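You operate a simulated robot arm through the tools that you are given. There is no shell and no other tool. Be economical: measure what you need, move in short steps, check, and stop when the job is done.

The job below is to be done with a simulated robot arm. You get a single attempt, and the scene is never put back.

TASK
Bring the bench damper to 3 bar: pump if low, bleed if high.
Fine: within 0.3 bar; open its valve first, shut it after, then leave the air bleed open.

The check looks at the end state, three seconds after you hand in, the way a careful person would. Anything else that was tipped, shoved, dropped, spilled or broken makes it a failure.

THE ROBOT
A 6-joint arm with a two-finger parallel gripper, fixed in place. Base frame: the origin is at the foot of the arm, x ahead of it, y to its left, z up. Lengths are in m, angles in rad, forces in N, time in s.
With the tool pointing down near the work surface it reaches from about 0.18 to 0.74 m from the base axis. Its first joint turns from -2.897 to 2.897 rad. Payload 3.91 kg.
The tool frame sits at the grasp point between the pads (the TCP): z along the fingers, y along the line on which they close. The tips reach 0.03 m beyond it. The gripper opens to 0.11 m. The fingers are 0.02 m wide and 0.01 m thick; the gripper's body (0.048 by 0.112 m) begins 0.055 m behind the TCP.
Orientation is that of the tool frame in the base frame, as a unit quaternion [x, y, z, w]. With the fingers straight down and closing along the base's y, the tool's x points along the base's -x, its y along +y and its z along -z.

THE INTERFACE
- The arm moves only by the tool play_rows. Its argument "deltas" is a list of rows, each an object (a shift or turn left out is 0, a gripper value left out holds the last) with "offset": the shift along the tool's x, y, z in units of 25 mm (1.0 is 25 mm), a list of three; "angular": the turn, a rotation vector about the tool's x, y, z in units of 4 degrees (1.0 is 4 degrees), a list of three; "grip": the gripper command, from -1 (shut) to 1 (fully open), values between in proportion. In form: [{"offset": [tx, ty, tz], "angular": [ax, ay, az], "grip": grip}, ...]. A call has 1 to 12 rows; each row shifts and turns the commanded pose from where the row before left it, along the tool's axes as they then stand. A call with a number of a shift or a turn outside -1 to 1 is refused whole. Each row takes 0.2 s and may step no farther than 0.05 m and 0.15 rad from the row before; otherwise, or with a gripper value out of range, the whole call is refused. Where a pose cannot be reached the arm comes as near as it can. A force on the tool above 40 N (or 10 N above the force at the start of the call, whichever is more), or a blocked arm, ends the call early, and 0.2 s more pass. Each finger travels about 0.045 m/s and halts on what it meets, pressing with about 27 N; the grip force reading is that of the motor and also rises with nothing between the fingers. The clock runs only during rows and for 0.2 s after the last one: add rows that do not move to give the fingers time. The reply holds the time, the measured pose of the TCP, the force on the tool along the base axes, the opening and the grip force, in the units named above and with some noise, with the torque about the TCP (base axes, N m) and any sound that the robot's microphone picked up.
- Cameras (640 x 400 px; columns grow to the right, rows downward): "scene" is fixed at [0.3985, -0.4972, 1.6416]; the picture's right is [0.56, 0.83, 0.00], its down [0.79, -0.54, -0.29] and it looks along [-0.24, 0.16, -0.96] (base axes); focal length 236 px, centre (320, 200). "wrist" rides on the gripper at [0.071, 0.022, -0.107] in the tool frame; the picture's right is [-0.29, 0.96, 0.00], its down [-0.76, -0.23, -0.61] and it looks along [-0.58, -0.18, 0.79] (tool axes); focal length 243 px, centre (320, 200). There is no depth. A picture from a camera that has moved, and an enlarged one, comes with that camera's place and axes in the base frame and with its lens.
- snapshot(camera): a new picture of that camera. The clock stands still meanwhile.
- slide_trunk(by): slides the trunk up (or, below 0, down) by that many m; the arm rides with it, the base frame stays. It gives what a move gives, with no picture.
- close_up(camera, box): a new picture of the part [left, top, right, bottom] of that camera's present view, enlarged. The clock stands still meanwhile.
- hand_in(): hands the job in; it is judged then, once.

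Go step by step. Nothing tells you positions but the pictures and the camera data: compare them with the known pose of the tool, close in by small moves and look again before you grip or let go. The budget is 120 turns and 64 pictures, counting those below and the enlarged ones. Unless the task says otherwise, let go and move clear before handing in, and close with one line.

The tools are called after "Emit:" as a command line: name --argument value ..., lists and objects as JSON in quotes. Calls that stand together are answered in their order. play_rows: Moves the arm, as the interface text tells. Its arguments: {"type":"object","properties":{"deltas":{"type":"array"}},"required":["deltas"]} The other tools are called the same way: slide_trunk (by) slides the trunk up or down; snapshot (camera) takes a picture; close_up (camera, box) takes an enlarged picture of a part of a camera's view; hand_in () hands the job in.

At the start:

```text
clock: 0.0
tool_pos: [0.1162, -0.3802, 1.2055]
ee_rot: [-0.001, 1.0, 0.0, 0.001]
force: [0.8, 0.4, 0.0]
moment: [-0.02, -0.01, 0.01]
width: 0.11
grip_force: 0.0
trunk travel left (down, up): [-0.525, 0.065]
```

scene: 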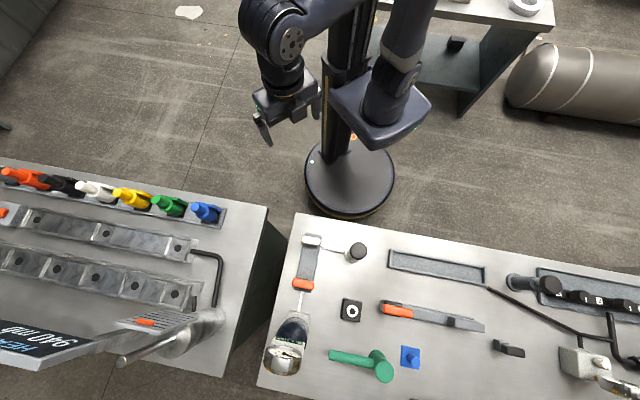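
wrist: 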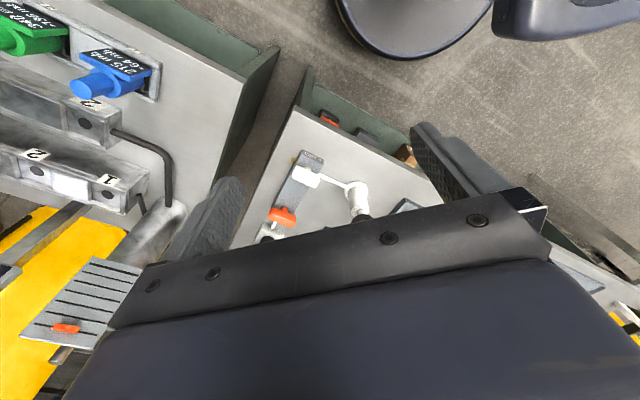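

I see two benches, several devices, and labels I can't read yet. I'll enlarge parts of the scene view to identify the damper, its valve, its gauge and the air bleed.

Emit:
close_up --camera "scene" --box '[250, 210, 450, 400]'

Emit:
close_up --camera "scene" --box '[440, 230, 640, 400]'

Emit:
close_up --camera "scene" --box '[0, 150, 270, 400]'

```text
2.11 times, centred on (350, 305) of scene
camera zoom: at [0.3985, -0.4972, 1.6416], right [0.56, 0.83, 0.0], down [0.79, -0.54, -0.29], along [-0.24, 0.16, -0.96], focal length 496 px, centre (257, -21)
```

zoom: 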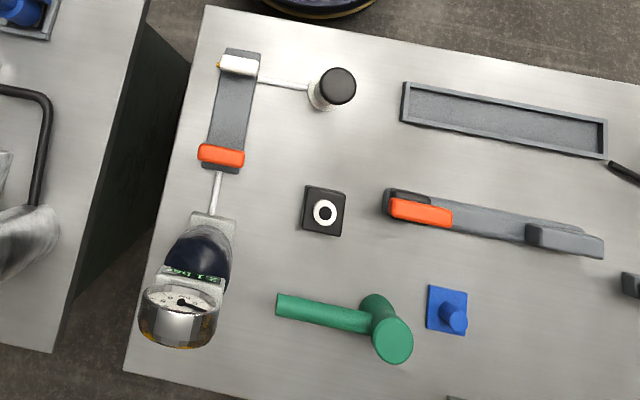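

```text
2.35 times, centred on (540, 315) of scene
camera zoom: at [0.3985, -0.4972, 1.6416], right [0.56, 0.83, 0.0], down [0.79, -0.54, -0.29], along [-0.24, 0.16, -0.96], focal length 554 px, centre (-198, -71)
```

zoom: 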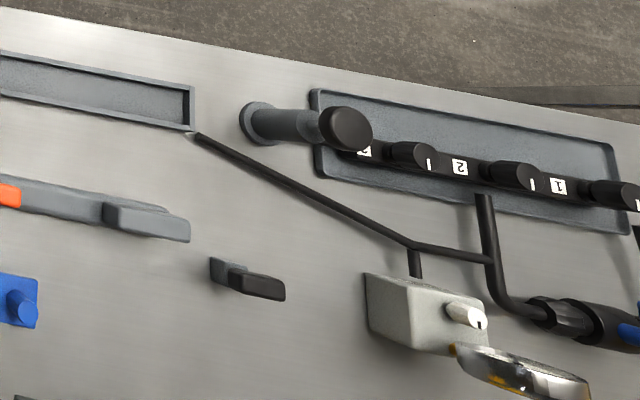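

```text
1.60 times, centred on (135, 275) of scene
camera zoom: at [0.3985, -0.4972, 1.6416], right [0.56, 0.83, 0.0], down [0.79, -0.54, -0.29], along [-0.24, 0.16, -0.96], focal length 377 px, centre (616, 80)
```

zoom: 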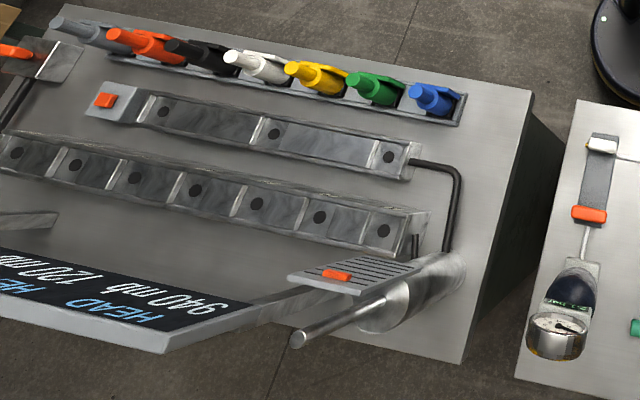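

The gauge on the blue accumulator is the likely damper. I'll zoom in on it and the nearby parts.

Emit:
close_up --camera "scene" --box '[255, 300, 325, 385]'

Emit:
close_up --camera "scene" --box '[285, 225, 375, 305]'

Emit:
close_up --camera "scene" --box '[550, 330, 640, 400]'

```text
4.71 times, centred on (290, 342) of scene
camera zoom: at [0.3985, -0.4972, 1.6416], right [0.56, 0.83, 0.0], down [0.79, -0.54, -0.29], along [-0.24, 0.16, -0.96], focal length 1109 px, centre (461, -471)
```

zoom: 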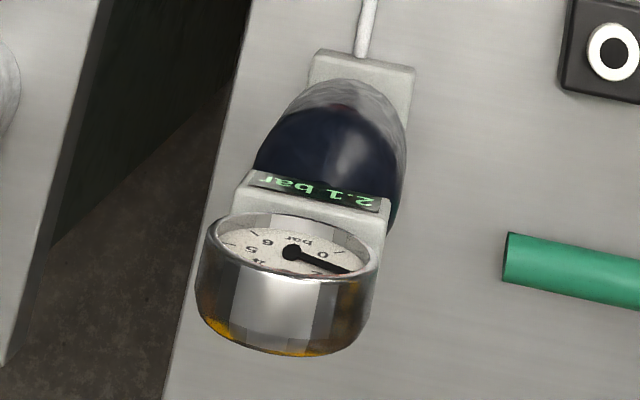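

```text
5.00 times, centred on (330, 265) of scene
camera zoom: at [0.3985, -0.4972, 1.6416], right [0.56, 0.83, 0.0], down [0.79, -0.54, -0.29], along [-0.24, 0.16, -0.96], focal length 1178 px, centre (270, -125)
```

zoom: 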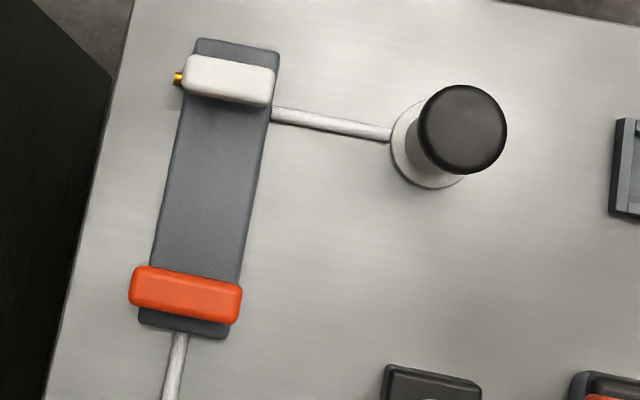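

```text
5.71 times, centred on (595, 365) of scene
camera zoom: at [0.3985, -0.4972, 1.6416], right [0.56, 0.83, 0.0], down [0.79, -0.54, -0.29], along [-0.24, 0.16, -0.96], focal length 1346 px, centre (-1251, -743)
```

zoom: 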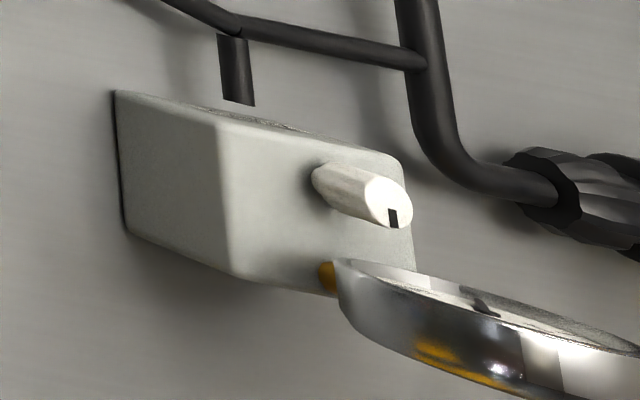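

The damper reads 2.1 bar, so it is low. The orange lever (its valve) is near (0.40, -0.565, 0.86), the white bleed lever near (0.305, -0.47) and the plunger pump near (0.414, -0.38). I'll move forward at height to view them with the wrist camera.

Emit:
play_rows --deltas '[{"offset": [-0.9, -0.35, 0]}, {"offset": [-0.9, -0.35, 0]}, {"offset": [-0.9, -0.35, 0]}, {"offset": [-0.9, -0.35, 0]}, {"offset": [-0.9, -0.35, 0]}, {"offset": [-0.9, -0.35, 0]}, {"offset": [-0.9, -0.35, 0]}, {"offset": [-0.9, -0.35, 0]}]'

Emit:
snapshot --camera "wrist"

```text
clock: 1.8
tool_pos: [0.2951, -0.4527, 1.2054]
ee_rot: [0.0, 1.0, 0.001, 0.0]
force: [0.6, 0.4, -0.4]
moment: [0.03, -0.01, 0.0]
width: 0.11
grip_force: 0.1
trunk travel left (down, up): [-0.525, 0.065]
```

```text
55 pictures are left
camera wrist: at [0.2255, -0.4299, 1.3128], right [0.29, 0.96, 0.0], down [0.76, -0.23, 0.61], along [0.58, -0.18, -0.79], focal length 243 px, centre (320, 200)
```

wrist: 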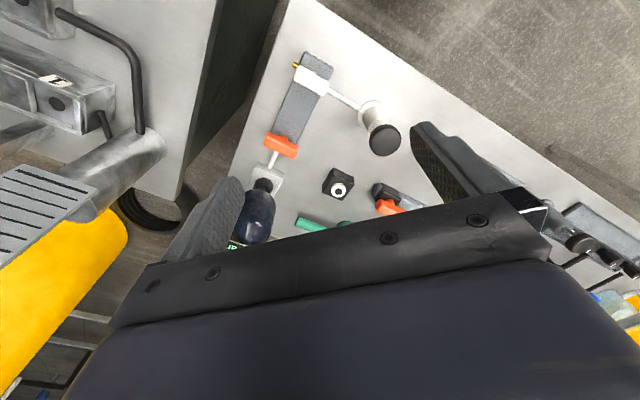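

Emit:
close_up --camera "wrist" --box '[220, 30, 440, 250]'

Emit:
close_up --camera "wrist" --box '[240, 40, 340, 160]'

```text
1.82 times, centred on (330, 140) of wrist
camera zoom: at [0.2255, -0.4299, 1.3128], right [0.29, 0.96, 0.0], down [0.76, -0.23, 0.61], along [0.58, -0.18, -0.79], focal length 441 px, centre (302, 309)
```

zoom: 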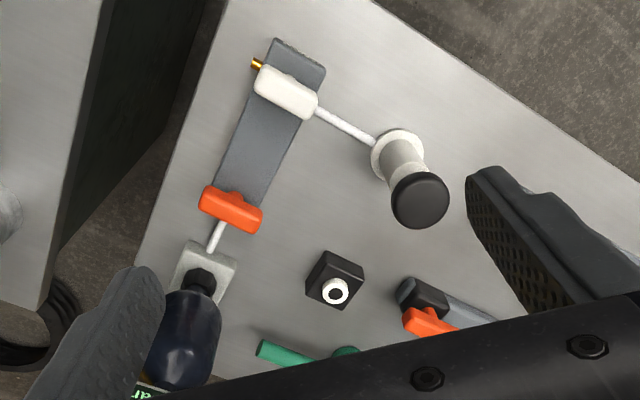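

```text
3.33 times, centred on (290, 100) of wrist
camera zoom: at [0.2255, -0.4299, 1.3128], right [0.29, 0.96, 0.0], down [0.76, -0.23, 0.61], along [0.58, -0.18, -0.79], focal length 809 px, centre (420, 533)
```

zoom: 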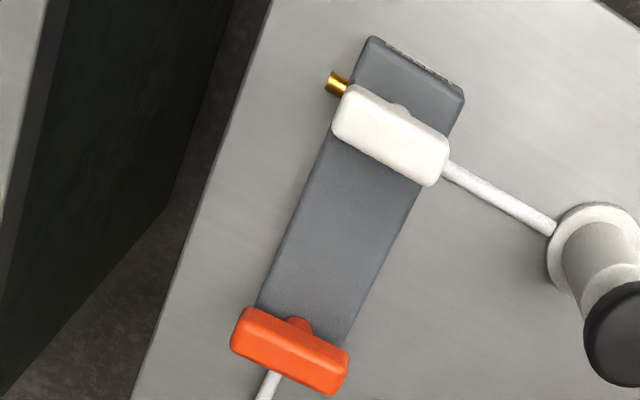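

The handles are T-shaped quarter-turn levers. The orange one lies across its pipe, so it is shut. The white one lies along its outlet, so the bleed is open now and must be closed before I pump. I'll line up over the white handle, with its centre at about (0.305, -0.470, 0.871).

Emit:
play_rows --deltas '[{"offset": [-0.4, -0.68, 0], "grip": 0.1}, {"angular": [0, 0, -1]}, {"angular": [0, 0, -1]}, {"angular": [0, 0, -1]}, {"angular": [0, 0, -1]}, {"angular": [0, 0, -1]}, {"angular": [0, 0, -1]}, {"angular": [0, 0, -1]}, {"angular": [0, 0, -1]}, {"angular": [0, 0, -1]}, {"angular": [0, 0, -1]}, {"angular": [0, 0, -1]}]'

Emit:
slide_trunk --by -0.2

Emit:
snapshot --camera "wrist"

Emit:
snapshot --camera "scene"

```text
clock: 4.4
tool_pos: [0.3064, -0.4673, 1.2061]
ee_rot: [-0.375, 0.927, 0.0, 0.0]
force: [-0.7, 0.5, 0.4]
moment: [0.0, -0.01, 0.0]
width: 0.0606
grip_force: 0.0
trunk travel left (down, up): [-0.525, 0.065]
```

```text
clock: 6.6
tool_pos: [0.3056, -0.4671, 1.0053]
ee_rot: [-0.375, 0.927, 0.0, 0.001]
force: [-0.4, -0.1, -0.7]
moment: [0.0, 0.03, 0.0]
width: 0.0604
grip_force: 0.0
trunk travel left (down, up): [-0.325, 0.265]
```

```text
52 pictures are left
camera wrist: at [0.2397, -0.5009, 1.1126], right [-0.46, 0.89, 0.0], down [0.71, 0.36, 0.61], along [0.54, 0.28, -0.79], focal length 243 px, centre (320, 200)
```

wrist: 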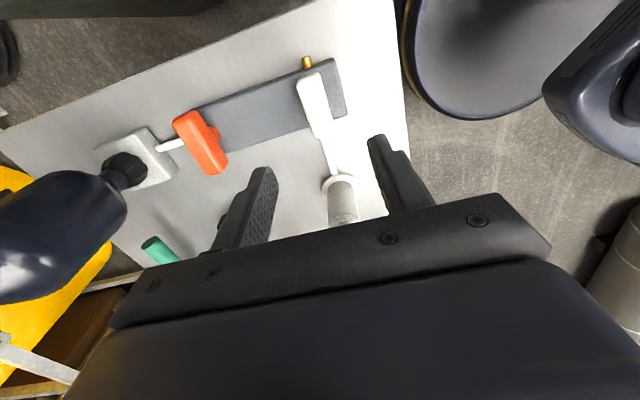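

```text
51 pictures are left
```

scene: 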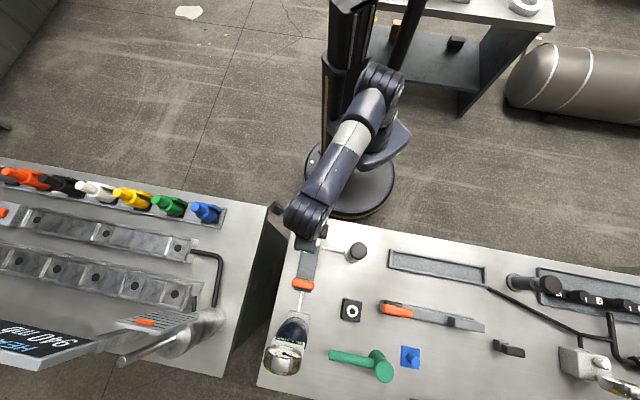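

The wrist view confirms the handle centre at about (0.305, -0.473). I'll come down partway and check the straddle.

Emit:
play_rows --deltas '[{"offset": [0.15, -0.12, 0.9]}, {"offset": [0, 0, 0.9]}, {"offset": [0, 0, 0.9]}, {"offset": [0, 0, 0.9]}, {}]'

Emit:
snapshot --camera "wrist"

```text
clock: 7.8
tool_pos: [0.3043, -0.4724, 0.9151]
ee_rot: [-0.375, 0.927, 0.0, 0.0]
force: [-0.1, -0.3, 0.1]
moment: [0.01, -0.03, 0.01]
width: 0.0604
grip_force: 0.0
trunk travel left (down, up): [-0.325, 0.265]
```

```text
50 pictures are left
camera wrist: at [0.2389, -0.5061, 1.0226], right [-0.46, 0.89, 0.0], down [0.71, 0.36, 0.61], along [0.54, 0.28, -0.79], focal length 243 px, centre (320, 200)
```

wrist: 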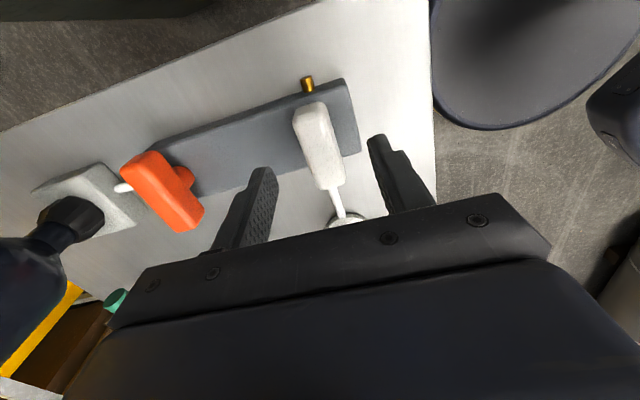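

The fingers straddle the white handle. I'll come down to about z = 0.881 and close.

Emit:
play_rows --deltas '[{"offset": [0, 0, 0.7]}, {"offset": [0, 0, 0.65]}, {"grip": -1}, {}, {}, {}, {}]'

Emit:
snapshot --camera "wrist"

```text
clock: 9.4
tool_pos: [0.3042, -0.4727, 0.8804]
ee_rot: [-0.374, 0.927, 0.001, -0.001]
force: [3.1, -3.9, -2.0]
moment: [-0.19, -0.1, 0.57]
width: 0.024
grip_force: 45.2
trunk travel left (down, up): [-0.325, 0.265]
```

```text
49 pictures are left
camera wrist: at [0.239, -0.5066, 0.988], right [-0.46, 0.89, 0.0], down [0.71, 0.36, 0.61], along [0.54, 0.28, -0.79], focal length 243 px, centre (320, 200)
```

wrist: 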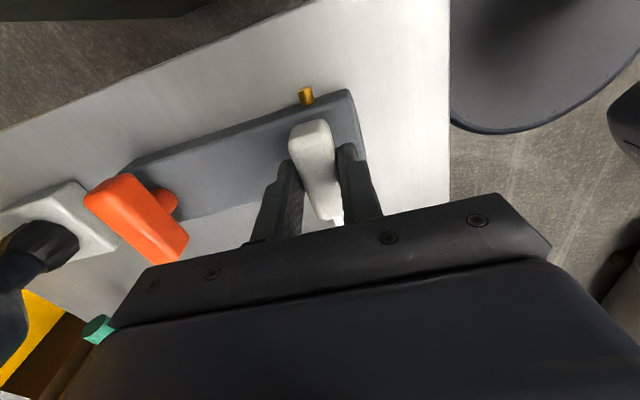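

The handle is gripped. I'll try a small turn, clockwise from above, to find the free direction.

Emit:
play_rows --deltas '[{"angular": [0, 0, 1]}, {"angular": [0, 0, 1]}, {"angular": [0, 0, 1]}]'

```text
clock: 10.2
tool_pos: [0.3048, -0.4723, 0.8814]
ee_rot: [-0.276, 0.961, 0.001, 0.001]
force: [4.2, -2.8, -6.1]
moment: [0.07, -0.35, 1.67]
width: 0.0282
grip_force: 45.4
trunk travel left (down, up): [-0.325, 0.265]
```

The opening widened and the torque rose, so that direction is blocked. I'll turn the other way.

Emit:
play_rows --deltas '[{"angular": [0, 0, -1]}, {"angular": [0, 0, -1]}, {"angular": [0, 0, -1]}, {"angular": [0, 0, -1]}, {"angular": [0, 0, -1]}, {"angular": [0, 0, -1]}, {"angular": [0, 0, -1]}]'

```text
clock: 11.8
tool_pos: [0.3056, -0.472, 0.8816]
ee_rot: [-0.5, 0.866, -0.001, 0.0]
force: [6.7, -17.7, -0.5]
moment: [0.03, -0.28, -0.06]
width: 0.0238
grip_force: 44.3
trunk travel left (down, up): [-0.325, 0.265]
```

The handle turns counter-clockwise. I'll continue, with a small centring correction for the side force.

Emit:
play_rows --deltas '[{"offset": [0.05, -0.07, 0], "angular": [0, 0, -1]}, {"angular": [0, 0, -1]}, {"angular": [0, 0, -1]}, {"angular": [0, 0, -1]}, {"angular": [0, 0, -1]}, {"angular": [0, 0, -1]}]'

```text
clock: 13.2
tool_pos: [0.3077, -0.4746, 0.8822]
ee_rot: [-0.67, 0.742, 0.0, 0.001]
force: [10.3, -7.7, -3.1]
moment: [-0.34, 0.04, -0.07]
width: 0.0235
grip_force: 45.1
trunk travel left (down, up): [-0.325, 0.265]
```

Emit:
play_rows --deltas '[{"offset": [0.04, -0.04, 0], "angular": [0, 0, -1]}, {"angular": [0, 0, -1]}, {"angular": [0, 0, -1]}, {"angular": [0, 0, -1]}, {"angular": [0, 0, -1]}, {"angular": [0, 0, -1]}, {"angular": [0, 0, -1]}, {"angular": [0, 0, -1]}, {"angular": [0, 0, -1]}]'

Emit:
snapshot --camera "wrist"

```text
clock: 15.0
tool_pos: [0.3097, -0.474, 0.8799]
ee_rot: [0.825, -0.564, -0.006, 0.01]
force: [-29.2, -17.2, -2.6]
moment: [0.16, -0.03, 0.13]
width: 0.024
grip_force: 44.8
out of reach, approached as far as the arm can: row 7, 8, 9
trunk travel left (down, up): [-0.325, 0.265]
stopped in row 9: the force on the tool passed its limit at 48 N (the readings are from after the stop); the commanded pose is now the measured one
```

```text
48 pictures are left
camera wrist: at [0.3175, -0.5465, 0.989], right [-1.0, -0.08, 0.02], down [-0.05, 0.8, 0.6], along [-0.06, 0.6, -0.8], focal length 243 px, centre (320, 200)
```

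wrist: 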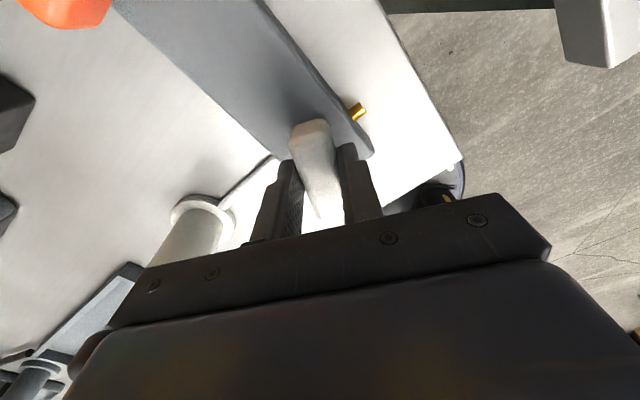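

The wrist reached its joint limit at about 67° of turn. I'll release, go up, turn the tool back 180° and regrip for the rest.

Emit:
play_rows --deltas '[{"grip": 0.1}, {}, {}, {"offset": [0, 0, -1]}, {"offset": [0, 0, -1]}, {"offset": [0, 0, -0.4], "angular": [0, 0, 1]}, {"angular": [0, 0, 1]}, {"angular": [0, 0, 1]}, {"angular": [0, 0, 1]}, {"angular": [0, 0, 1]}, {"angular": [0, 0, 1]}, {"angular": [0, 0, 1]}]'

Emit:
play_rows --deltas '[{"angular": [0, 0, 1]}, {"angular": [0, 0, 1]}, {"angular": [0, 0, 1]}, {"angular": [0, 0, 1]}, {"angular": [0, 0, 1]}, {"angular": [0, 0, 1]}, {"angular": [0, 0, 1]}, {"angular": [0, 0, 1]}, {"angular": [0, 0, 1]}, {"angular": [0, 0, 1]}, {"angular": [0, 0, 1]}, {"angular": [0, 0, 1]}]'

Emit:
play_rows --deltas '[{"angular": [0, 0, 1]}, {"angular": [0, 0, 1]}, {"angular": [0, 0, 1]}, {"angular": [0, 0, 1]}, {"angular": [0, 0, 1]}, {"angular": [0, 0, 1]}, {"angular": [0, 0, 1]}, {"angular": [0, 0, 1]}, {"angular": [0, 0, 1]}, {"angular": [0, 0, 1]}, {"angular": [0, 0, 1]}, {"angular": [0, 0, 1]}]'

Emit:
play_rows --deltas '[{"angular": [0, 0, 1]}, {"angular": [0, 0, 1]}, {"angular": [0, 0, 1]}, {"angular": [0, 0, 1]}, {"angular": [0, 0, 1]}, {"angular": [0, 0, 1]}, {"angular": [0, 0, 1]}, {"angular": [0, 0, 1]}, {"angular": [0, 0, 1]}, {"angular": [0, 0, 1]}, {"angular": [0, 0, 1]}, {"angular": [0, 0, 1]}]'

Emit:
snapshot --camera "wrist"

```text
clock: 17.6
tool_pos: [0.3149, -0.4691, 0.9412]
ee_rot: [-0.664, 0.747, 0.002, -0.008]
force: [0.0, -0.5, -0.3]
moment: [0.03, -0.02, 0.02]
width: 0.0605
grip_force: 0.0
trunk travel left (down, up): [-0.325, 0.265]
```

```text
clock: 20.2
tool_pos: [0.3151, -0.4711, 0.9418]
ee_rot: [-0.303, 0.953, -0.001, -0.008]
force: [1.1, 0.6, -1.0]
moment: [-0.01, 0.04, -0.01]
width: 0.0605
grip_force: 0.0
trunk travel left (down, up): [-0.325, 0.265]
```

```text
clock: 22.8
tool_pos: [0.3136, -0.4706, 0.9425]
ee_rot: [0.11, 0.994, -0.005, -0.008]
force: [0.5, -0.6, -0.8]
moment: [-0.02, 0.0, 0.04]
width: 0.0605
grip_force: 0.0
trunk travel left (down, up): [-0.325, 0.265]
```

```text
clock: 25.4
tool_pos: [0.3161, -0.47, 0.9403]
ee_rot: [0.505, 0.863, -0.008, -0.005]
force: [0.6, -0.1, -0.2]
moment: [0.0, 0.01, -0.01]
width: 0.0605
grip_force: 0.0
trunk travel left (down, up): [-0.325, 0.265]
```

```text
47 pictures are left
camera wrist: at [0.3011, -0.3967, 1.0479], right [0.98, 0.22, -0.02], down [0.18, -0.77, 0.61], along [0.12, -0.6, -0.79], focal length 243 px, centre (320, 200)
```

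wrist: 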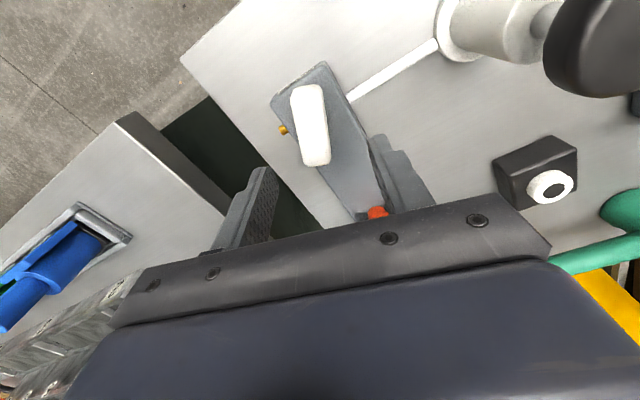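

The white handle now stands about 67° round, with roughly 23° left. I'll fix the small tilt, regrip and finish the turn.

Emit:
play_rows --deltas '[{"angular": [0, 0, 1]}, {"angular": [0, 0, 1]}, {"angular": [-0.27, 0.03, 0]}, {"offset": [0.15, -0.4, 0]}, {"offset": [0, 0, 0.8]}, {"offset": [0, 0, 0.8]}, {}]'

Emit:
snapshot --camera "wrist"

```text
clock: 27.0
tool_pos: [0.3037, -0.4704, 0.9011]
ee_rot: [0.563, 0.826, 0.001, 0.0]
force: [0.7, 0.2, -0.3]
moment: [0.0, -0.02, 0.01]
width: 0.0608
grip_force: 0.1
trunk travel left (down, up): [-0.325, 0.265]
```

```text
46 pictures are left
camera wrist: at [0.2982, -0.3966, 1.0086], right [1.0, 0.08, 0.0], down [0.06, -0.79, 0.61], along [0.05, -0.6, -0.8], focal length 243 px, centre (320, 200)
```

wrist: 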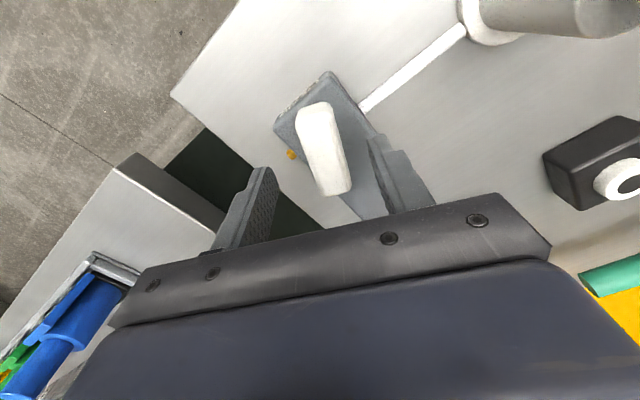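

Aligned. I'll come down, close and turn.

Emit:
play_rows --deltas '[{"offset": [0, 0.05, 0.8]}, {"grip": -1}, {}, {}, {}, {}, {"angular": [0, 0, -1]}, {"angular": [0, 0, -1]}, {"angular": [0, 0, -1]}, {"angular": [0, 0, -1]}]'

```text
clock: 29.2
tool_pos: [0.3064, -0.4691, 0.8812]
ee_rot: [0.442, 0.897, 0.001, -0.001]
force: [17.5, 4.4, -0.1]
moment: [0.98, 0.5, 0.0]
width: 0.0238
grip_force: 45.1
trunk travel left (down, up): [-0.325, 0.265]
```

Emit:
play_rows --deltas '[{"offset": [-0.03, 0.04, 0], "angular": [0, 0, -1]}, {"angular": [0, 0, -1]}, {"angular": [0, 0, -0.5]}]'

```text
clock: 30.0
tool_pos: [0.3068, -0.4702, 0.8815]
ee_rot: [0.364, 0.932, 0.001, 0.0]
force: [6.9, 2.1, -0.6]
moment: [0.07, 0.05, -1.29]
width: 0.0242
grip_force: 45.0
trunk travel left (down, up): [-0.325, 0.265]
```

The torque rose at about 46°, so the bleed has reached its stop and is closed. I'll release, go up, rotate for the orange handle and look.

Emit:
play_rows --deltas '[{"grip": 0.1}, {}, {}, {"offset": [0, 0, -1]}, {"offset": [0, 0, -1]}, {"offset": [0, 0, -1]}, {"angular": [0, 0, 1]}, {"angular": [0, 0, 1]}, {"angular": [0, 0, 1]}, {"angular": [0, 0, 1]}, {"angular": [0, 0, 1]}, {"angular": [0, 0, 1]}]'

Emit:
play_rows --deltas '[{"angular": [0, 0, 1]}, {"angular": [0, 0, 1]}, {"angular": [0, 0, 1]}, {"angular": [0, 0, 1]}, {"angular": [0, 0, 1]}, {"angular": [0, 0, 1]}, {"angular": [0, 0, 1]}, {"angular": [0, 0, 1]}, {"angular": [0, 0, 1]}, {"angular": [0, 0, 1]}, {"angular": [0, 0, 1]}, {"angular": [0, 0, 1]}]'

Emit:
play_rows --deltas '[{"angular": [0, 0, 1]}, {"angular": [0, 0, 1]}, {"angular": [0, 0, 1]}, {"angular": [0, 0, 1]}, {"angular": [0, 0, 1]}]'

Emit:
snapshot --camera "wrist"

Emit:
snapshot --camera "scene"

```text
clock: 32.6
tool_pos: [0.3071, -0.4696, 0.9558]
ee_rot: [0.55, 0.835, 0.001, -0.001]
force: [0.4, 1.0, -0.4]
moment: [-0.04, -0.01, -0.01]
width: 0.0603
grip_force: 0.1
trunk travel left (down, up): [-0.325, 0.265]
```

```text
clock: 35.2
tool_pos: [0.3069, -0.4709, 0.9573]
ee_rot: [0.842, 0.54, 0.0, 0.0]
force: [0.2, 0.0, -0.1]
moment: [0.02, 0.0, 0.01]
width: 0.0606
grip_force: 0.1
trunk travel left (down, up): [-0.325, 0.265]
```

```text
clock: 36.4
tool_pos: [0.3075, -0.4702, 0.955]
ee_rot: [0.923, 0.385, 0.001, 0.0]
force: [0.3, -0.3, -0.6]
moment: [-0.01, 0.02, -0.03]
width: 0.0605
grip_force: 0.1
trunk travel left (down, up): [-0.325, 0.265]
```

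```text
45 pictures are left
camera wrist: at [0.3725, -0.4348, 1.0635], right [0.48, -0.88, 0.0], down [-0.7, -0.38, 0.61], along [-0.53, -0.29, -0.8], focal length 243 px, centre (320, 200)
```

wrist: 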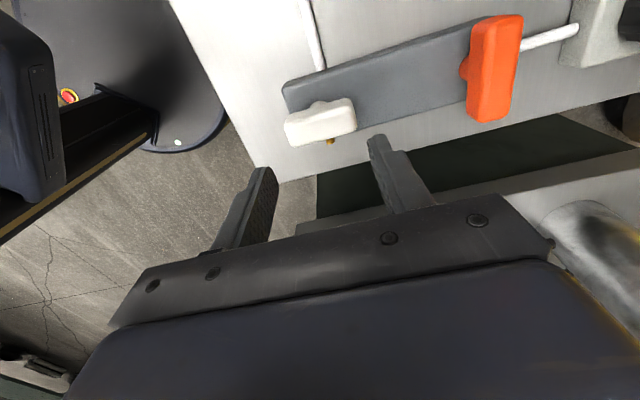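

```text
44 pictures are left
```

scene: 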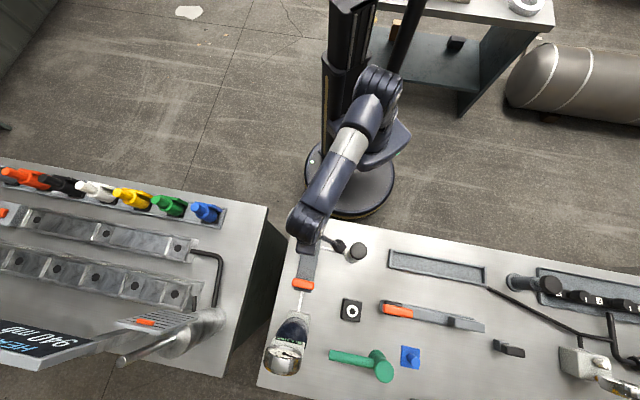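

The white handle now lies along the plate, so the bleed is closed. I'll move along the plate to above the orange handle at about (0.400, -0.563).

Emit:
play_rows --deltas '[{"offset": [0, 0.9, 0]}, {"offset": [0, 0.9, 0]}, {"offset": [0, 0.9, 0]}, {"offset": [0, 0.9, 0]}, {"offset": [0, 0.9, 0]}, {"offset": [0, 0.75, 0]}, {}]'

Emit:
snapshot --camera "wrist"

Emit:
close_up --camera "scene" --box '[240, 210, 400, 400]'

```text
clock: 38.0
tool_pos: [0.3866, -0.5491, 0.9559]
ee_rot: [0.923, 0.386, 0.001, -0.001]
force: [0.0, -0.1, -0.5]
moment: [-0.01, 0.0, 0.0]
width: 0.0606
grip_force: 0.0
out of reach, approached as far as the arm can: row 6
trunk travel left (down, up): [-0.325, 0.265]
```

```text
43 pictures are left
camera wrist: at [0.4523, -0.5137, 1.0639], right [0.48, -0.88, 0.0], down [-0.7, -0.38, 0.61], along [-0.53, -0.29, -0.8], focal length 243 px, centre (320, 200)
```

wrist: 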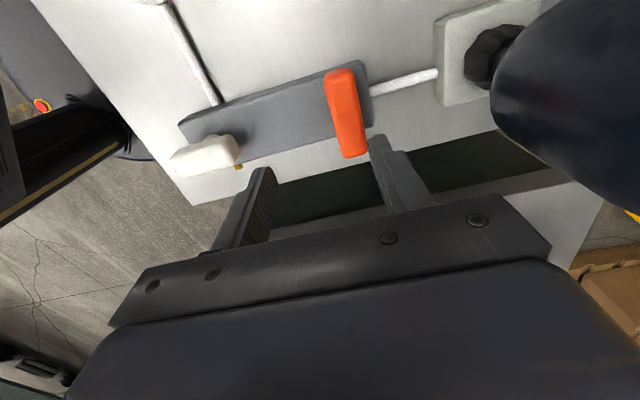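

```text
2.11 times, centred on (320, 305) of scene
camera zoom: at [0.3985, -0.4972, 1.6416], right [0.56, 0.83, 0.0], down [0.79, -0.54, -0.29], along [-0.24, 0.16, -0.96], focal length 496 px, centre (320, -21)
```

zoom: 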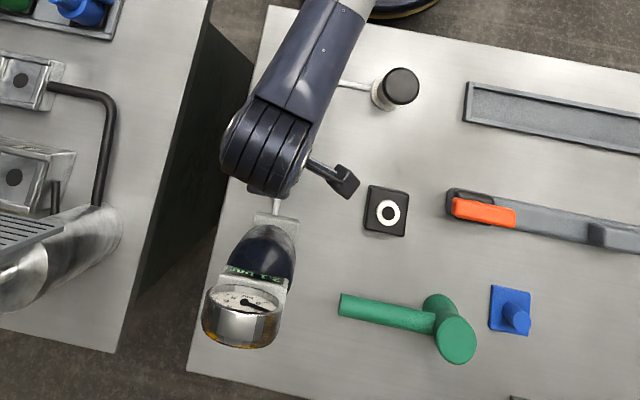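

The target is just out of reach at this trunk height. I'll raise the tool, then lower the trunk by the same amount to shift the arm's working range.

Emit:
play_rows --deltas '[{"offset": [0, -0.4, -1]}, {"offset": [0, 0, -1]}, {"offset": [0, 0, -1]}, {"offset": [0, 0, -1]}, {}]'

Emit:
slide_trunk --by -0.1

Emit:
play_rows --deltas '[{"offset": [0, 0.5, 0]}, {"offset": [0, 0.5, 0]}, {}]'

```text
clock: 39.2
tool_pos: [0.3769, -0.5386, 1.0013]
ee_rot: [0.922, 0.386, 0.002, 0.009]
force: [0.6, 0.4, 1.4]
moment: [0.02, 0.0, -0.02]
width: 0.0606
grip_force: 0.1
out of reach, approached as far as the arm can: row 2, 3, 4
trunk travel left (down, up): [-0.325, 0.265]
```

```text
clock: 40.5
tool_pos: [0.3779, -0.5377, 0.9027]
ee_rot: [0.923, 0.385, 0.002, 0.009]
force: [-0.2, 0.0, 0.0]
moment: [0.02, -0.01, 0.0]
width: 0.0607
grip_force: 0.1
trunk travel left (down, up): [-0.225, 0.365]
```

```text
clock: 41.3
tool_pos: [0.3824, -0.5342, 0.9011]
ee_rot: [0.923, 0.385, 0.002, 0.012]
force: [-5.3, -3.1, 19.2]
moment: [-0.43, -0.34, -0.2]
width: 0.0604
grip_force: 0.0
out of reach, approached as far as the arm can: row 1, 2
trunk travel left (down, up): [-0.225, 0.365]
```

Going up was limited too, so the trunk is too low for this pose, and a fingertip touched something lightly. I'll raise the trunk.

Emit:
slide_trunk --by 0.2

Emit:
close_up --camera "wrist" --box '[150, 0, 600, 281]'

```text
clock: 43.5
tool_pos: [0.3829, -0.5352, 1.0989]
ee_rot: [0.922, 0.387, 0.002, 0.01]
force: [-0.4, 0.3, -0.4]
moment: [-0.03, -0.02, 0.02]
width: 0.0604
grip_force: 0.1
trunk travel left (down, up): [-0.425, 0.165]
```

```text
1.42 times, centred on (375, 140) of wrist
camera zoom: at [0.4477, -0.497, 1.2058], right [0.48, -0.88, 0.02], down [-0.7, -0.37, 0.61], along [-0.52, -0.3, -0.8], focal length 345 px, centre (242, 285)
```

zoom: 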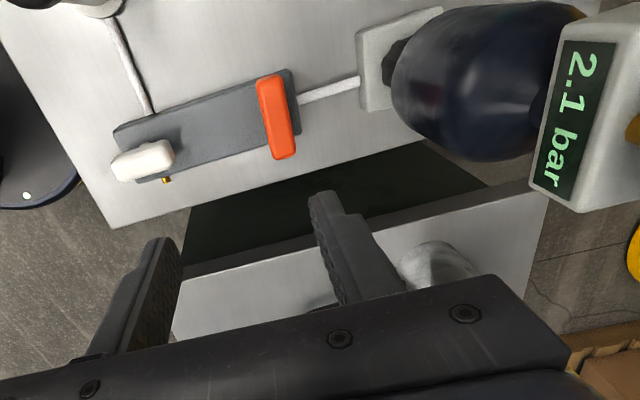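

The display still reads 2.1 bar. I'll level the tool, move over the orange handle at about (0.403, -0.563), and come down partway.

Emit:
play_rows --deltas '[{"angular": [0.29, 0.06, 0]}, {"offset": [-0.11, 0.68, 0]}, {"offset": [-0.11, 0.68, 0]}, {"offset": [0, 0, 1]}, {"offset": [0, 0, 1]}, {"offset": [0, 0, 1]}, {"offset": [0, 0, 1]}, {"offset": [0, 0, 1]}, {"offset": [0, 0, 1]}, {}]'

Emit:
snapshot --camera "wrist"

```text
clock: 45.7
tool_pos: [0.3841, -0.5325, 0.9387]
ee_rot: [0.922, 0.386, 0.0, -0.001]
force: [-0.2, -0.3, 0.1]
moment: [0.01, -0.01, -0.01]
width: 0.0605
grip_force: 0.0
out of reach, approached as far as the arm can: row 1, 2, 3
trunk travel left (down, up): [-0.425, 0.165]
```

```text
40 pictures are left
camera wrist: at [0.4501, -0.4972, 1.0459], right [0.48, -0.88, 0.0], down [-0.7, -0.38, 0.61], along [-0.53, -0.29, -0.79], focal length 243 px, centre (320, 200)
```

wrist: 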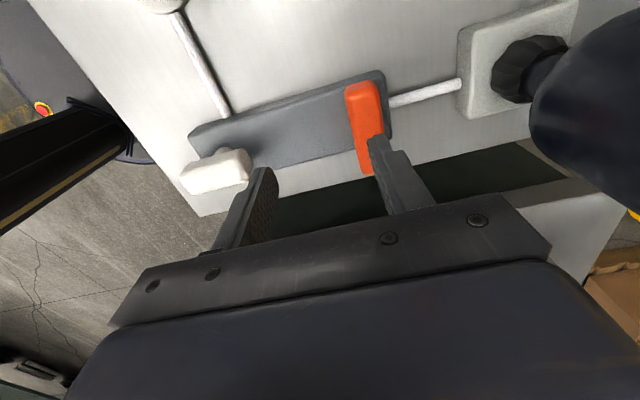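

Emit:
play_rows --deltas '[{"offset": [-0.15, 0.7, 0]}, {"offset": [-0.15, 0.7, 0]}, {}]'

Emit:
snapshot --camera "wrist"

```text
clock: 46.5
tool_pos: [0.4049, -0.5641, 0.9399]
ee_rot: [0.923, 0.385, 0.001, -0.001]
force: [-0.1, -0.2, -0.2]
moment: [0.0, 0.01, 0.01]
width: 0.0605
grip_force: 0.1
trunk travel left (down, up): [-0.425, 0.165]
```

```text
39 pictures are left
camera wrist: at [0.4705, -0.5277, 1.0466], right [0.48, -0.88, 0.0], down [-0.7, -0.38, 0.61], along [-0.53, -0.29, -0.79], focal length 243 px, centre (320, 200)
```

wrist: 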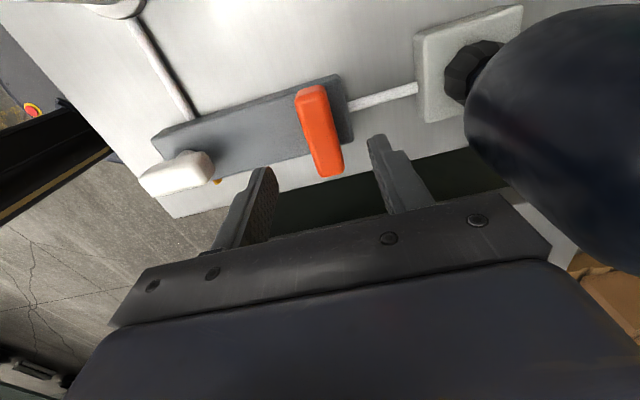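

Centred over the orange handle. I'll come down and close.

Emit:
play_rows --deltas '[{"offset": [0.08, 0, 0.8]}, {"offset": [0, 0, 0.8]}, {"offset": [0, 0, 0.75]}, {"grip": -1}, {}, {}, {}, {}]'

```text
clock: 48.3
tool_pos: [0.4059, -0.5641, 0.88]
ee_rot: [0.922, 0.386, 0.001, -0.001]
force: [7.4, -8.6, -1.9]
moment: [-0.51, -0.27, 0.04]
width: 0.0238
grip_force: 44.9
trunk travel left (down, up): [-0.425, 0.165]
```

Gripped. I'll try counter-clockwise first, since that keeps the camera away from the damper.

Emit:
play_rows --deltas '[{"offset": [0, 0.05, 0], "angular": [0, 0, -1]}, {"angular": [0, 0, -1]}, {"angular": [0, 0, -1]}]'

```text
clock: 49.1
tool_pos: [0.4058, -0.5621, 0.8802]
ee_rot: [0.877, 0.48, 0.0, -0.002]
force: [-6.1, 0.5, 0.9]
moment: [-0.95, 0.34, -0.02]
width: 0.0238
grip_force: 45.1
trunk travel left (down, up): [-0.425, 0.165]
```

It turns freely. I'll continue.

Emit:
play_rows --deltas '[{"angular": [0, 0, -1]}, {"angular": [0, 0, -1]}, {"angular": [0, 0, -1]}, {"angular": [0, 0, -1]}, {"angular": [0, 0, -1]}, {"angular": [0, 0, -1]}, {"angular": [0, 0, -1]}, {"angular": [0, 0, -1]}]'

```text
clock: 51.1
tool_pos: [0.4036, -0.5623, 0.8796]
ee_rot: [0.711, 0.703, -0.001, -0.005]
force: [-16.3, 9.8, 6.7]
moment: [-0.23, -0.34, -0.05]
width: 0.0241
grip_force: 44.7
trunk travel left (down, up): [-0.425, 0.165]
stopped in row 8: the force on the tool passed its limit at 40 N (the readings are from after the stop); the commanded pose is now the measured one
```

Emit:
play_rows --deltas '[{"offset": [0.05, -0.08, 0]}, {"angular": [0, 0, -1]}, {"angular": [0, 0, -1]}, {"angular": [0, 0, -1]}, {"angular": [0, 0, -1]}]'

```text
clock: 52.3
tool_pos: [0.4028, -0.5611, 0.8799]
ee_rot: [0.605, 0.796, 0.0, -0.002]
force: [-12.0, -3.4, 13.4]
moment: [0.71, 0.36, -0.04]
width: 0.024
grip_force: 44.7
trunk travel left (down, up): [-0.425, 0.165]
```

Emit:
play_rows --deltas '[{"offset": [0, -0.05, -0.03]}, {"angular": [0, 0, -1]}, {"angular": [0, 0, -1]}, {"angular": [0, 0, -1]}, {"angular": [0, 0, -1]}]'

```text
clock: 53.5
tool_pos: [0.4017, -0.5617, 0.88]
ee_rot: [0.488, 0.873, 0.0, -0.002]
force: [-12.4, -7.9, 9.7]
moment: [-0.92, -0.06, -0.06]
width: 0.0239
grip_force: 45.2
trunk travel left (down, up): [-0.425, 0.165]
```

Emit:
play_rows --deltas '[{"offset": [0, -0.05, -0.02]}, {"angular": [0, 0, -1]}, {"angular": [0, 0, -1]}, {"angular": [0, 0, -1]}, {"angular": [0, 0, -0.6]}]'

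```text
clock: 54.7
tool_pos: [0.4003, -0.5632, 0.8806]
ee_rot: [0.377, 0.926, 0.001, -0.002]
force: [-8.6, -14.1, 11.7]
moment: [0.27, 0.96, -0.74]
width: 0.0234
grip_force: 44.8
trunk travel left (down, up): [-0.425, 0.165]
```

The stop is reached at about 45°, so the damper valve is open. I'll release, go up, and check the valve and the pressure.

Emit:
play_rows --deltas '[{"grip": 0.1}, {}, {}, {"offset": [0, 0, -1]}, {"offset": [0, 0, -1]}, {"offset": [0, 0, -1]}, {"offset": [0, 0, -1]}, {}]'

Emit:
snapshot --camera "wrist"

Emit:
close_up --camera "scene" --box '[255, 300, 325, 385]'

```text
clock: 56.5
tool_pos: [0.4019, -0.5615, 0.9787]
ee_rot: [0.376, 0.927, 0.002, -0.003]
force: [-0.3, 0.0, -0.9]
moment: [-0.01, 0.0, 0.0]
width: 0.0605
grip_force: 0.1
trunk travel left (down, up): [-0.425, 0.165]
```

```text
38 pictures are left
camera wrist: at [0.3663, -0.4969, 1.0872], right [0.87, 0.48, 0.0], down [0.39, -0.7, 0.6], along [0.29, -0.53, -0.8], focal length 243 px, centre (320, 200)
```

wrist: 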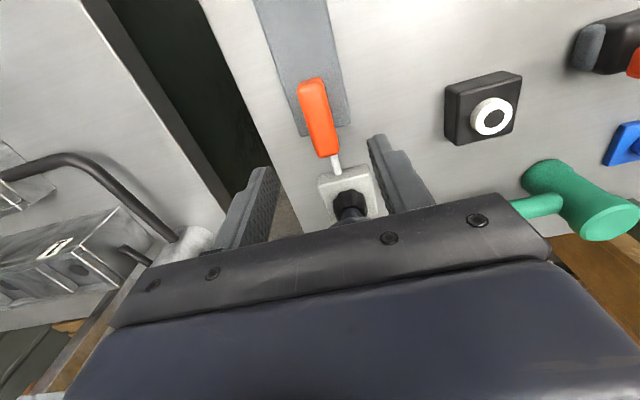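

```text
4.71 times, centred on (290, 342) of scene
camera zoom: at [0.3985, -0.4972, 1.6416], right [0.56, 0.83, 0.0], down [0.79, -0.54, -0.29], along [-0.24, 0.16, -0.96], focal length 1109 px, centre (461, -471)
```

zoom: 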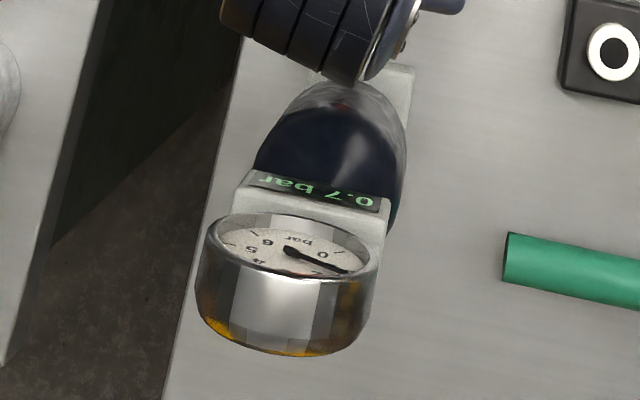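

The valve is along its pipe (open), but the display fell to 0.7 bar. I need to know whether it is still falling, and what the dial says.

Emit:
close_up --camera "scene" --box '[272, 332, 304, 362]'

Emit:
play_rows --deltas '[{}, {}, {}, {}, {}, {}]'

Emit:
close_up --camera "scene" --box '[272, 332, 304, 362]'

```text
13.33 times, centred on (288, 347) of scene
camera zoom: at [0.3985, -0.4972, 1.6416], right [0.56, 0.83, 0.0], down [0.79, -0.54, -0.29], along [-0.24, 0.16, -0.96], focal length 3142 px, centre (747, -1760)
```

zoom: 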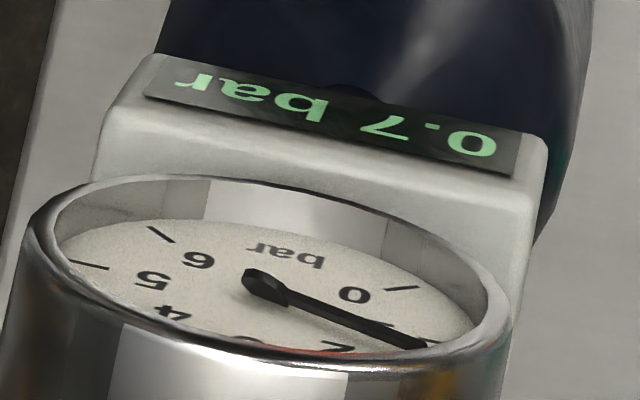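

```text
clock: 57.9
tool_pos: [0.401, -0.5619, 0.979]
ee_rot: [0.377, 0.926, 0.001, -0.003]
force: [0.0, 0.1, -0.8]
moment: [0.02, -0.01, 0.0]
width: 0.0604
grip_force: 0.1
trunk travel left (down, up): [-0.425, 0.165]
```

```text
13.33 times, centred on (288, 347) of scene
camera zoom: at [0.3985, -0.4972, 1.6416], right [0.56, 0.83, 0.0], down [0.79, -0.54, -0.29], along [-0.24, 0.16, -0.96], focal length 3142 px, centre (747, -1760)
```

zoom: 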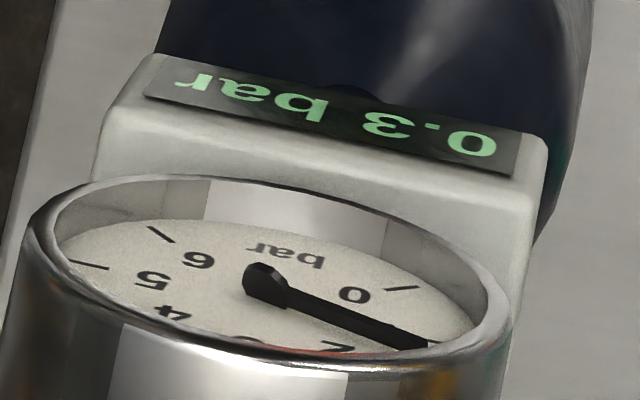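

The pressure is venting, so the bleed is open with its handle along the plate and closed when crosswise, as it started. The dial needle hasn't moved and looks stuck; the digital display is live. I'll go back to the white handle and turn it crosswise to shut the bleed before pumping.

Emit:
play_rows --deltas '[{"offset": [0.9, 0, 0]}, {"offset": [0.9, 0, 0]}, {"offset": [0.9, 0, 0]}, {"offset": [0.9, 0, 0]}, {"offset": [0.9, 0, 0]}, {"offset": [0.8, 0, 0]}, {"offset": [0, 0, 0.9]}, {"offset": [0, 0, 0.9]}, {}]'

Emit:
snapshot --camera "wrist"

```text
clock: 59.9
tool_pos: [0.3056, -0.4706, 0.9363]
ee_rot: [0.376, 0.927, 0.002, -0.004]
force: [0.6, 0.8, 0.0]
moment: [0.02, -0.02, -0.01]
width: 0.0605
grip_force: 0.1
trunk travel left (down, up): [-0.425, 0.165]
```

```text
34 pictures are left
camera wrist: at [0.272, -0.4056, 1.0438], right [0.88, 0.48, 0.0], down [0.39, -0.7, 0.6], along [0.29, -0.53, -0.8], focal length 243 px, centre (320, 200)
```

wrist: 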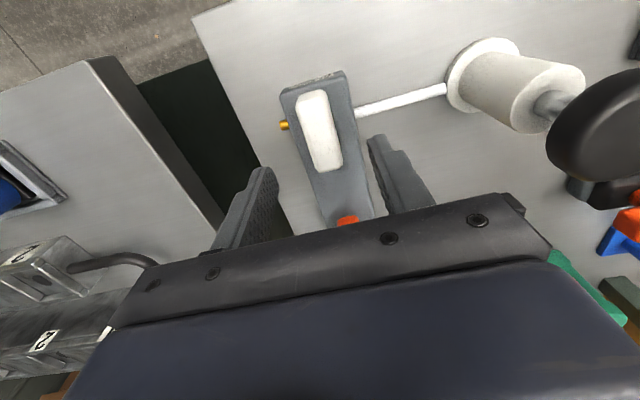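

Aligned over the white handle. I'll come down, grip and start turning it clockwise.

Emit:
play_rows --deltas '[{"offset": [0, 0, 0.75]}, {"offset": [0, 0, 0.75]}, {"offset": [0, 0, 0.7]}, {"grip": -1}, {}, {}, {}, {}, {"angular": [0, 0, 1]}, {"angular": [0, 0, 1]}, {"angular": [0, 0, 1]}, {"angular": [0, 0, 1]}]'

```text
clock: 62.5
tool_pos: [0.3075, -0.4685, 0.8802]
ee_rot: [0.502, 0.865, 0.002, -0.005]
force: [2.8, 4.3, -14.4]
moment: [-0.92, -0.88, -0.01]
width: 0.024
grip_force: 45.0
trunk travel left (down, up): [-0.425, 0.165]
```

Emit:
play_rows --deltas '[{"offset": [0, 0, 0.03], "angular": [0, 0, 1]}, {"angular": [0, 0, 1]}, {"angular": [0, 0, 1]}, {"angular": [0, 0, 1]}, {"angular": [0, 0, 1]}, {"angular": [0, 0, 1]}]'

```text
clock: 63.9
tool_pos: [0.3073, -0.4685, 0.8811]
ee_rot: [0.671, 0.742, 0.0, -0.004]
force: [10.5, 3.2, -2.7]
moment: [1.46, -0.73, 0.01]
width: 0.0238
grip_force: 45.0
trunk travel left (down, up): [-0.425, 0.165]
```

Emit:
play_rows --deltas '[{"offset": [0, 0.05, 0], "angular": [0, 0, 1]}, {"angular": [0, 0, 1]}, {"angular": [0, 0, 1]}, {"angular": [0, 0, 1]}, {"angular": [0, 0, 1]}, {"angular": [0, 0, 1]}]'

```text
clock: 65.3
tool_pos: [0.3079, -0.4701, 0.8803]
ee_rot: [0.81, 0.587, -0.001, -0.004]
force: [4.3, 4.8, -1.0]
moment: [1.04, -1.44, 0.02]
width: 0.024
grip_force: 44.6
trunk travel left (down, up): [-0.425, 0.165]
```

Emit:
play_rows --deltas '[{"angular": [0, 0, 1]}, {"angular": [0, 0, 1]}, {"angular": [0, 0, 1]}, {"angular": [0, 0, 1]}, {"angular": [0, 0, 1]}, {"angular": [0, 0, 1]}, {"angular": [0, 0, 1]}]'

```text
clock: 66.9
tool_pos: [0.3082, -0.4706, 0.8807]
ee_rot: [0.927, 0.374, -0.002, -0.002]
force: [10.5, -1.1, -0.8]
moment: [-0.04, -1.31, 1.0]
width: 0.024
grip_force: 44.6
trunk travel left (down, up): [-0.425, 0.165]
```

The stop is reached, with the bleed handle crosswise. I'll release, go up and check that the pressure holds.

Emit:
play_rows --deltas '[{"grip": 0.1}, {}, {}, {"offset": [0, 0, -1]}, {"offset": [0, 0, -1]}, {"offset": [0, 0, -1]}, {"offset": [0, 0, -1]}, {"offset": [0, 0, -1]}, {"offset": [0, 0, -1]}, {}]'

Emit:
snapshot --camera "wrist"

Emit:
close_up --camera "scene" --box '[260, 230, 400, 370]'

```text
clock: 69.1
tool_pos: [0.3082, -0.4722, 1.0307]
ee_rot: [0.928, 0.372, -0.001, -0.003]
force: [-0.4, -0.3, 0.9]
moment: [0.0, -0.02, 0.01]
width: 0.0604
grip_force: 0.1
trunk travel left (down, up): [-0.425, 0.165]
```

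```text
33 pictures are left
camera wrist: at [0.3749, -0.4383, 1.1376], right [0.45, -0.89, -0.01], down [-0.7, -0.36, 0.61], along [-0.55, -0.27, -0.79], focal length 243 px, centre (320, 200)
```

wrist: 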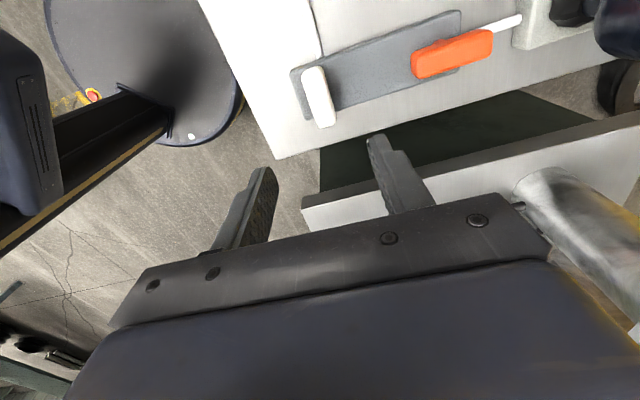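

```text
2.86 times, centred on (330, 300) of scene
camera zoom: at [0.3985, -0.4972, 1.6416], right [0.56, 0.83, 0.0], down [0.79, -0.54, -0.29], along [-0.24, 0.16, -0.96], focal length 673 px, centre (291, -86)
```

zoom: 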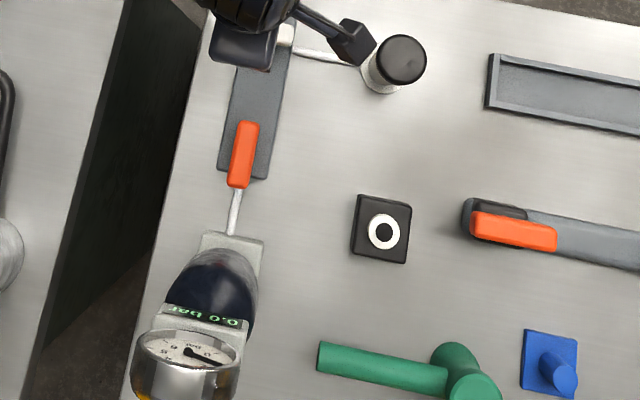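

It reads 0.0 bar with the bleed shut and the damper valve open. The pump knob is at about (0.414, -0.376), with its top near z = 0.94. I'll move above it with the fingers closed.

Emit:
play_rows --deltas '[{"offset": [0.96, 0.02, 0], "grip": -1}, {"offset": [0.96, 0.02, 0]}, {"offset": [0.96, 0.02, 0]}, {"offset": [0.96, 0.02, 0]}, {"offset": [0.96, 0.02, 0]}, {"offset": [0.92, 0.02, 0]}, {"offset": [0, 0, 0.6]}, {}]'

Emit:
snapshot --camera "wrist"

Emit:
close_up --camera "scene" --box '[260, 230, 400, 370]'

```text
clock: 70.9
tool_pos: [0.4153, -0.3731, 1.0144]
ee_rot: [0.928, 0.373, -0.002, -0.003]
force: [-0.1, -0.8, -0.4]
moment: [0.02, -0.02, 0.01]
width: 0.0
grip_force: 26.5
trunk travel left (down, up): [-0.425, 0.165]
```

```text
31 pictures are left
camera wrist: at [0.4816, -0.34, 1.1219], right [0.45, -0.89, -0.01], down [-0.7, -0.36, 0.61], along [-0.55, -0.27, -0.79], focal length 243 px, centre (320, 200)
```

wrist: 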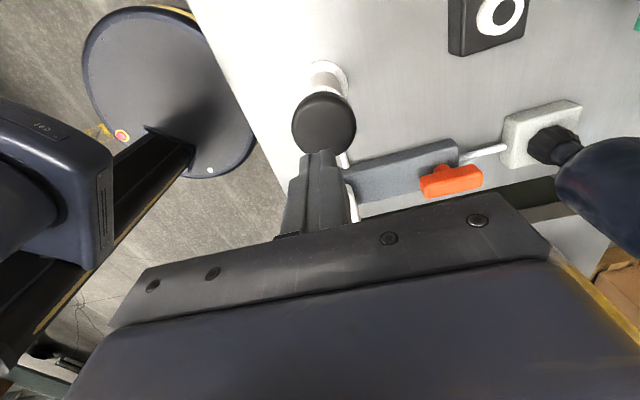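

```text
2.86 times, centred on (330, 300) of scene
camera zoom: at [0.3985, -0.4972, 1.6416], right [0.56, 0.83, 0.0], down [0.79, -0.54, -0.29], along [-0.24, 0.16, -0.96], focal length 673 px, centre (291, -86)
```

zoom: 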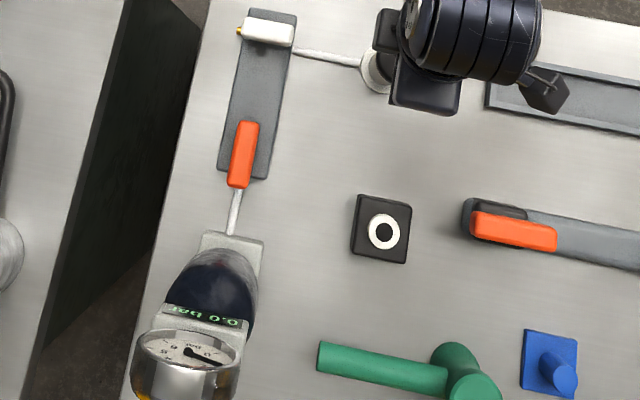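

The fingers are over the knob. I'll press down gradually and watch the force.

Emit:
play_rows --deltas '[{"offset": [-0.05, 0, 0.8]}, {"offset": [0, 0, 0.5]}, {"offset": [0, 0, 0.4]}, {"offset": [0, 0, 0.4]}]'

```text
clock: 71.9
tool_pos: [0.4118, -0.3734, 0.9631]
ee_rot: [0.928, 0.372, -0.002, -0.003]
force: [0.1, -1.0, 0.7]
moment: [0.01, -0.06, 0.02]
width: 0.0001
grip_force: 27.1
trunk travel left (down, up): [-0.425, 0.165]
```

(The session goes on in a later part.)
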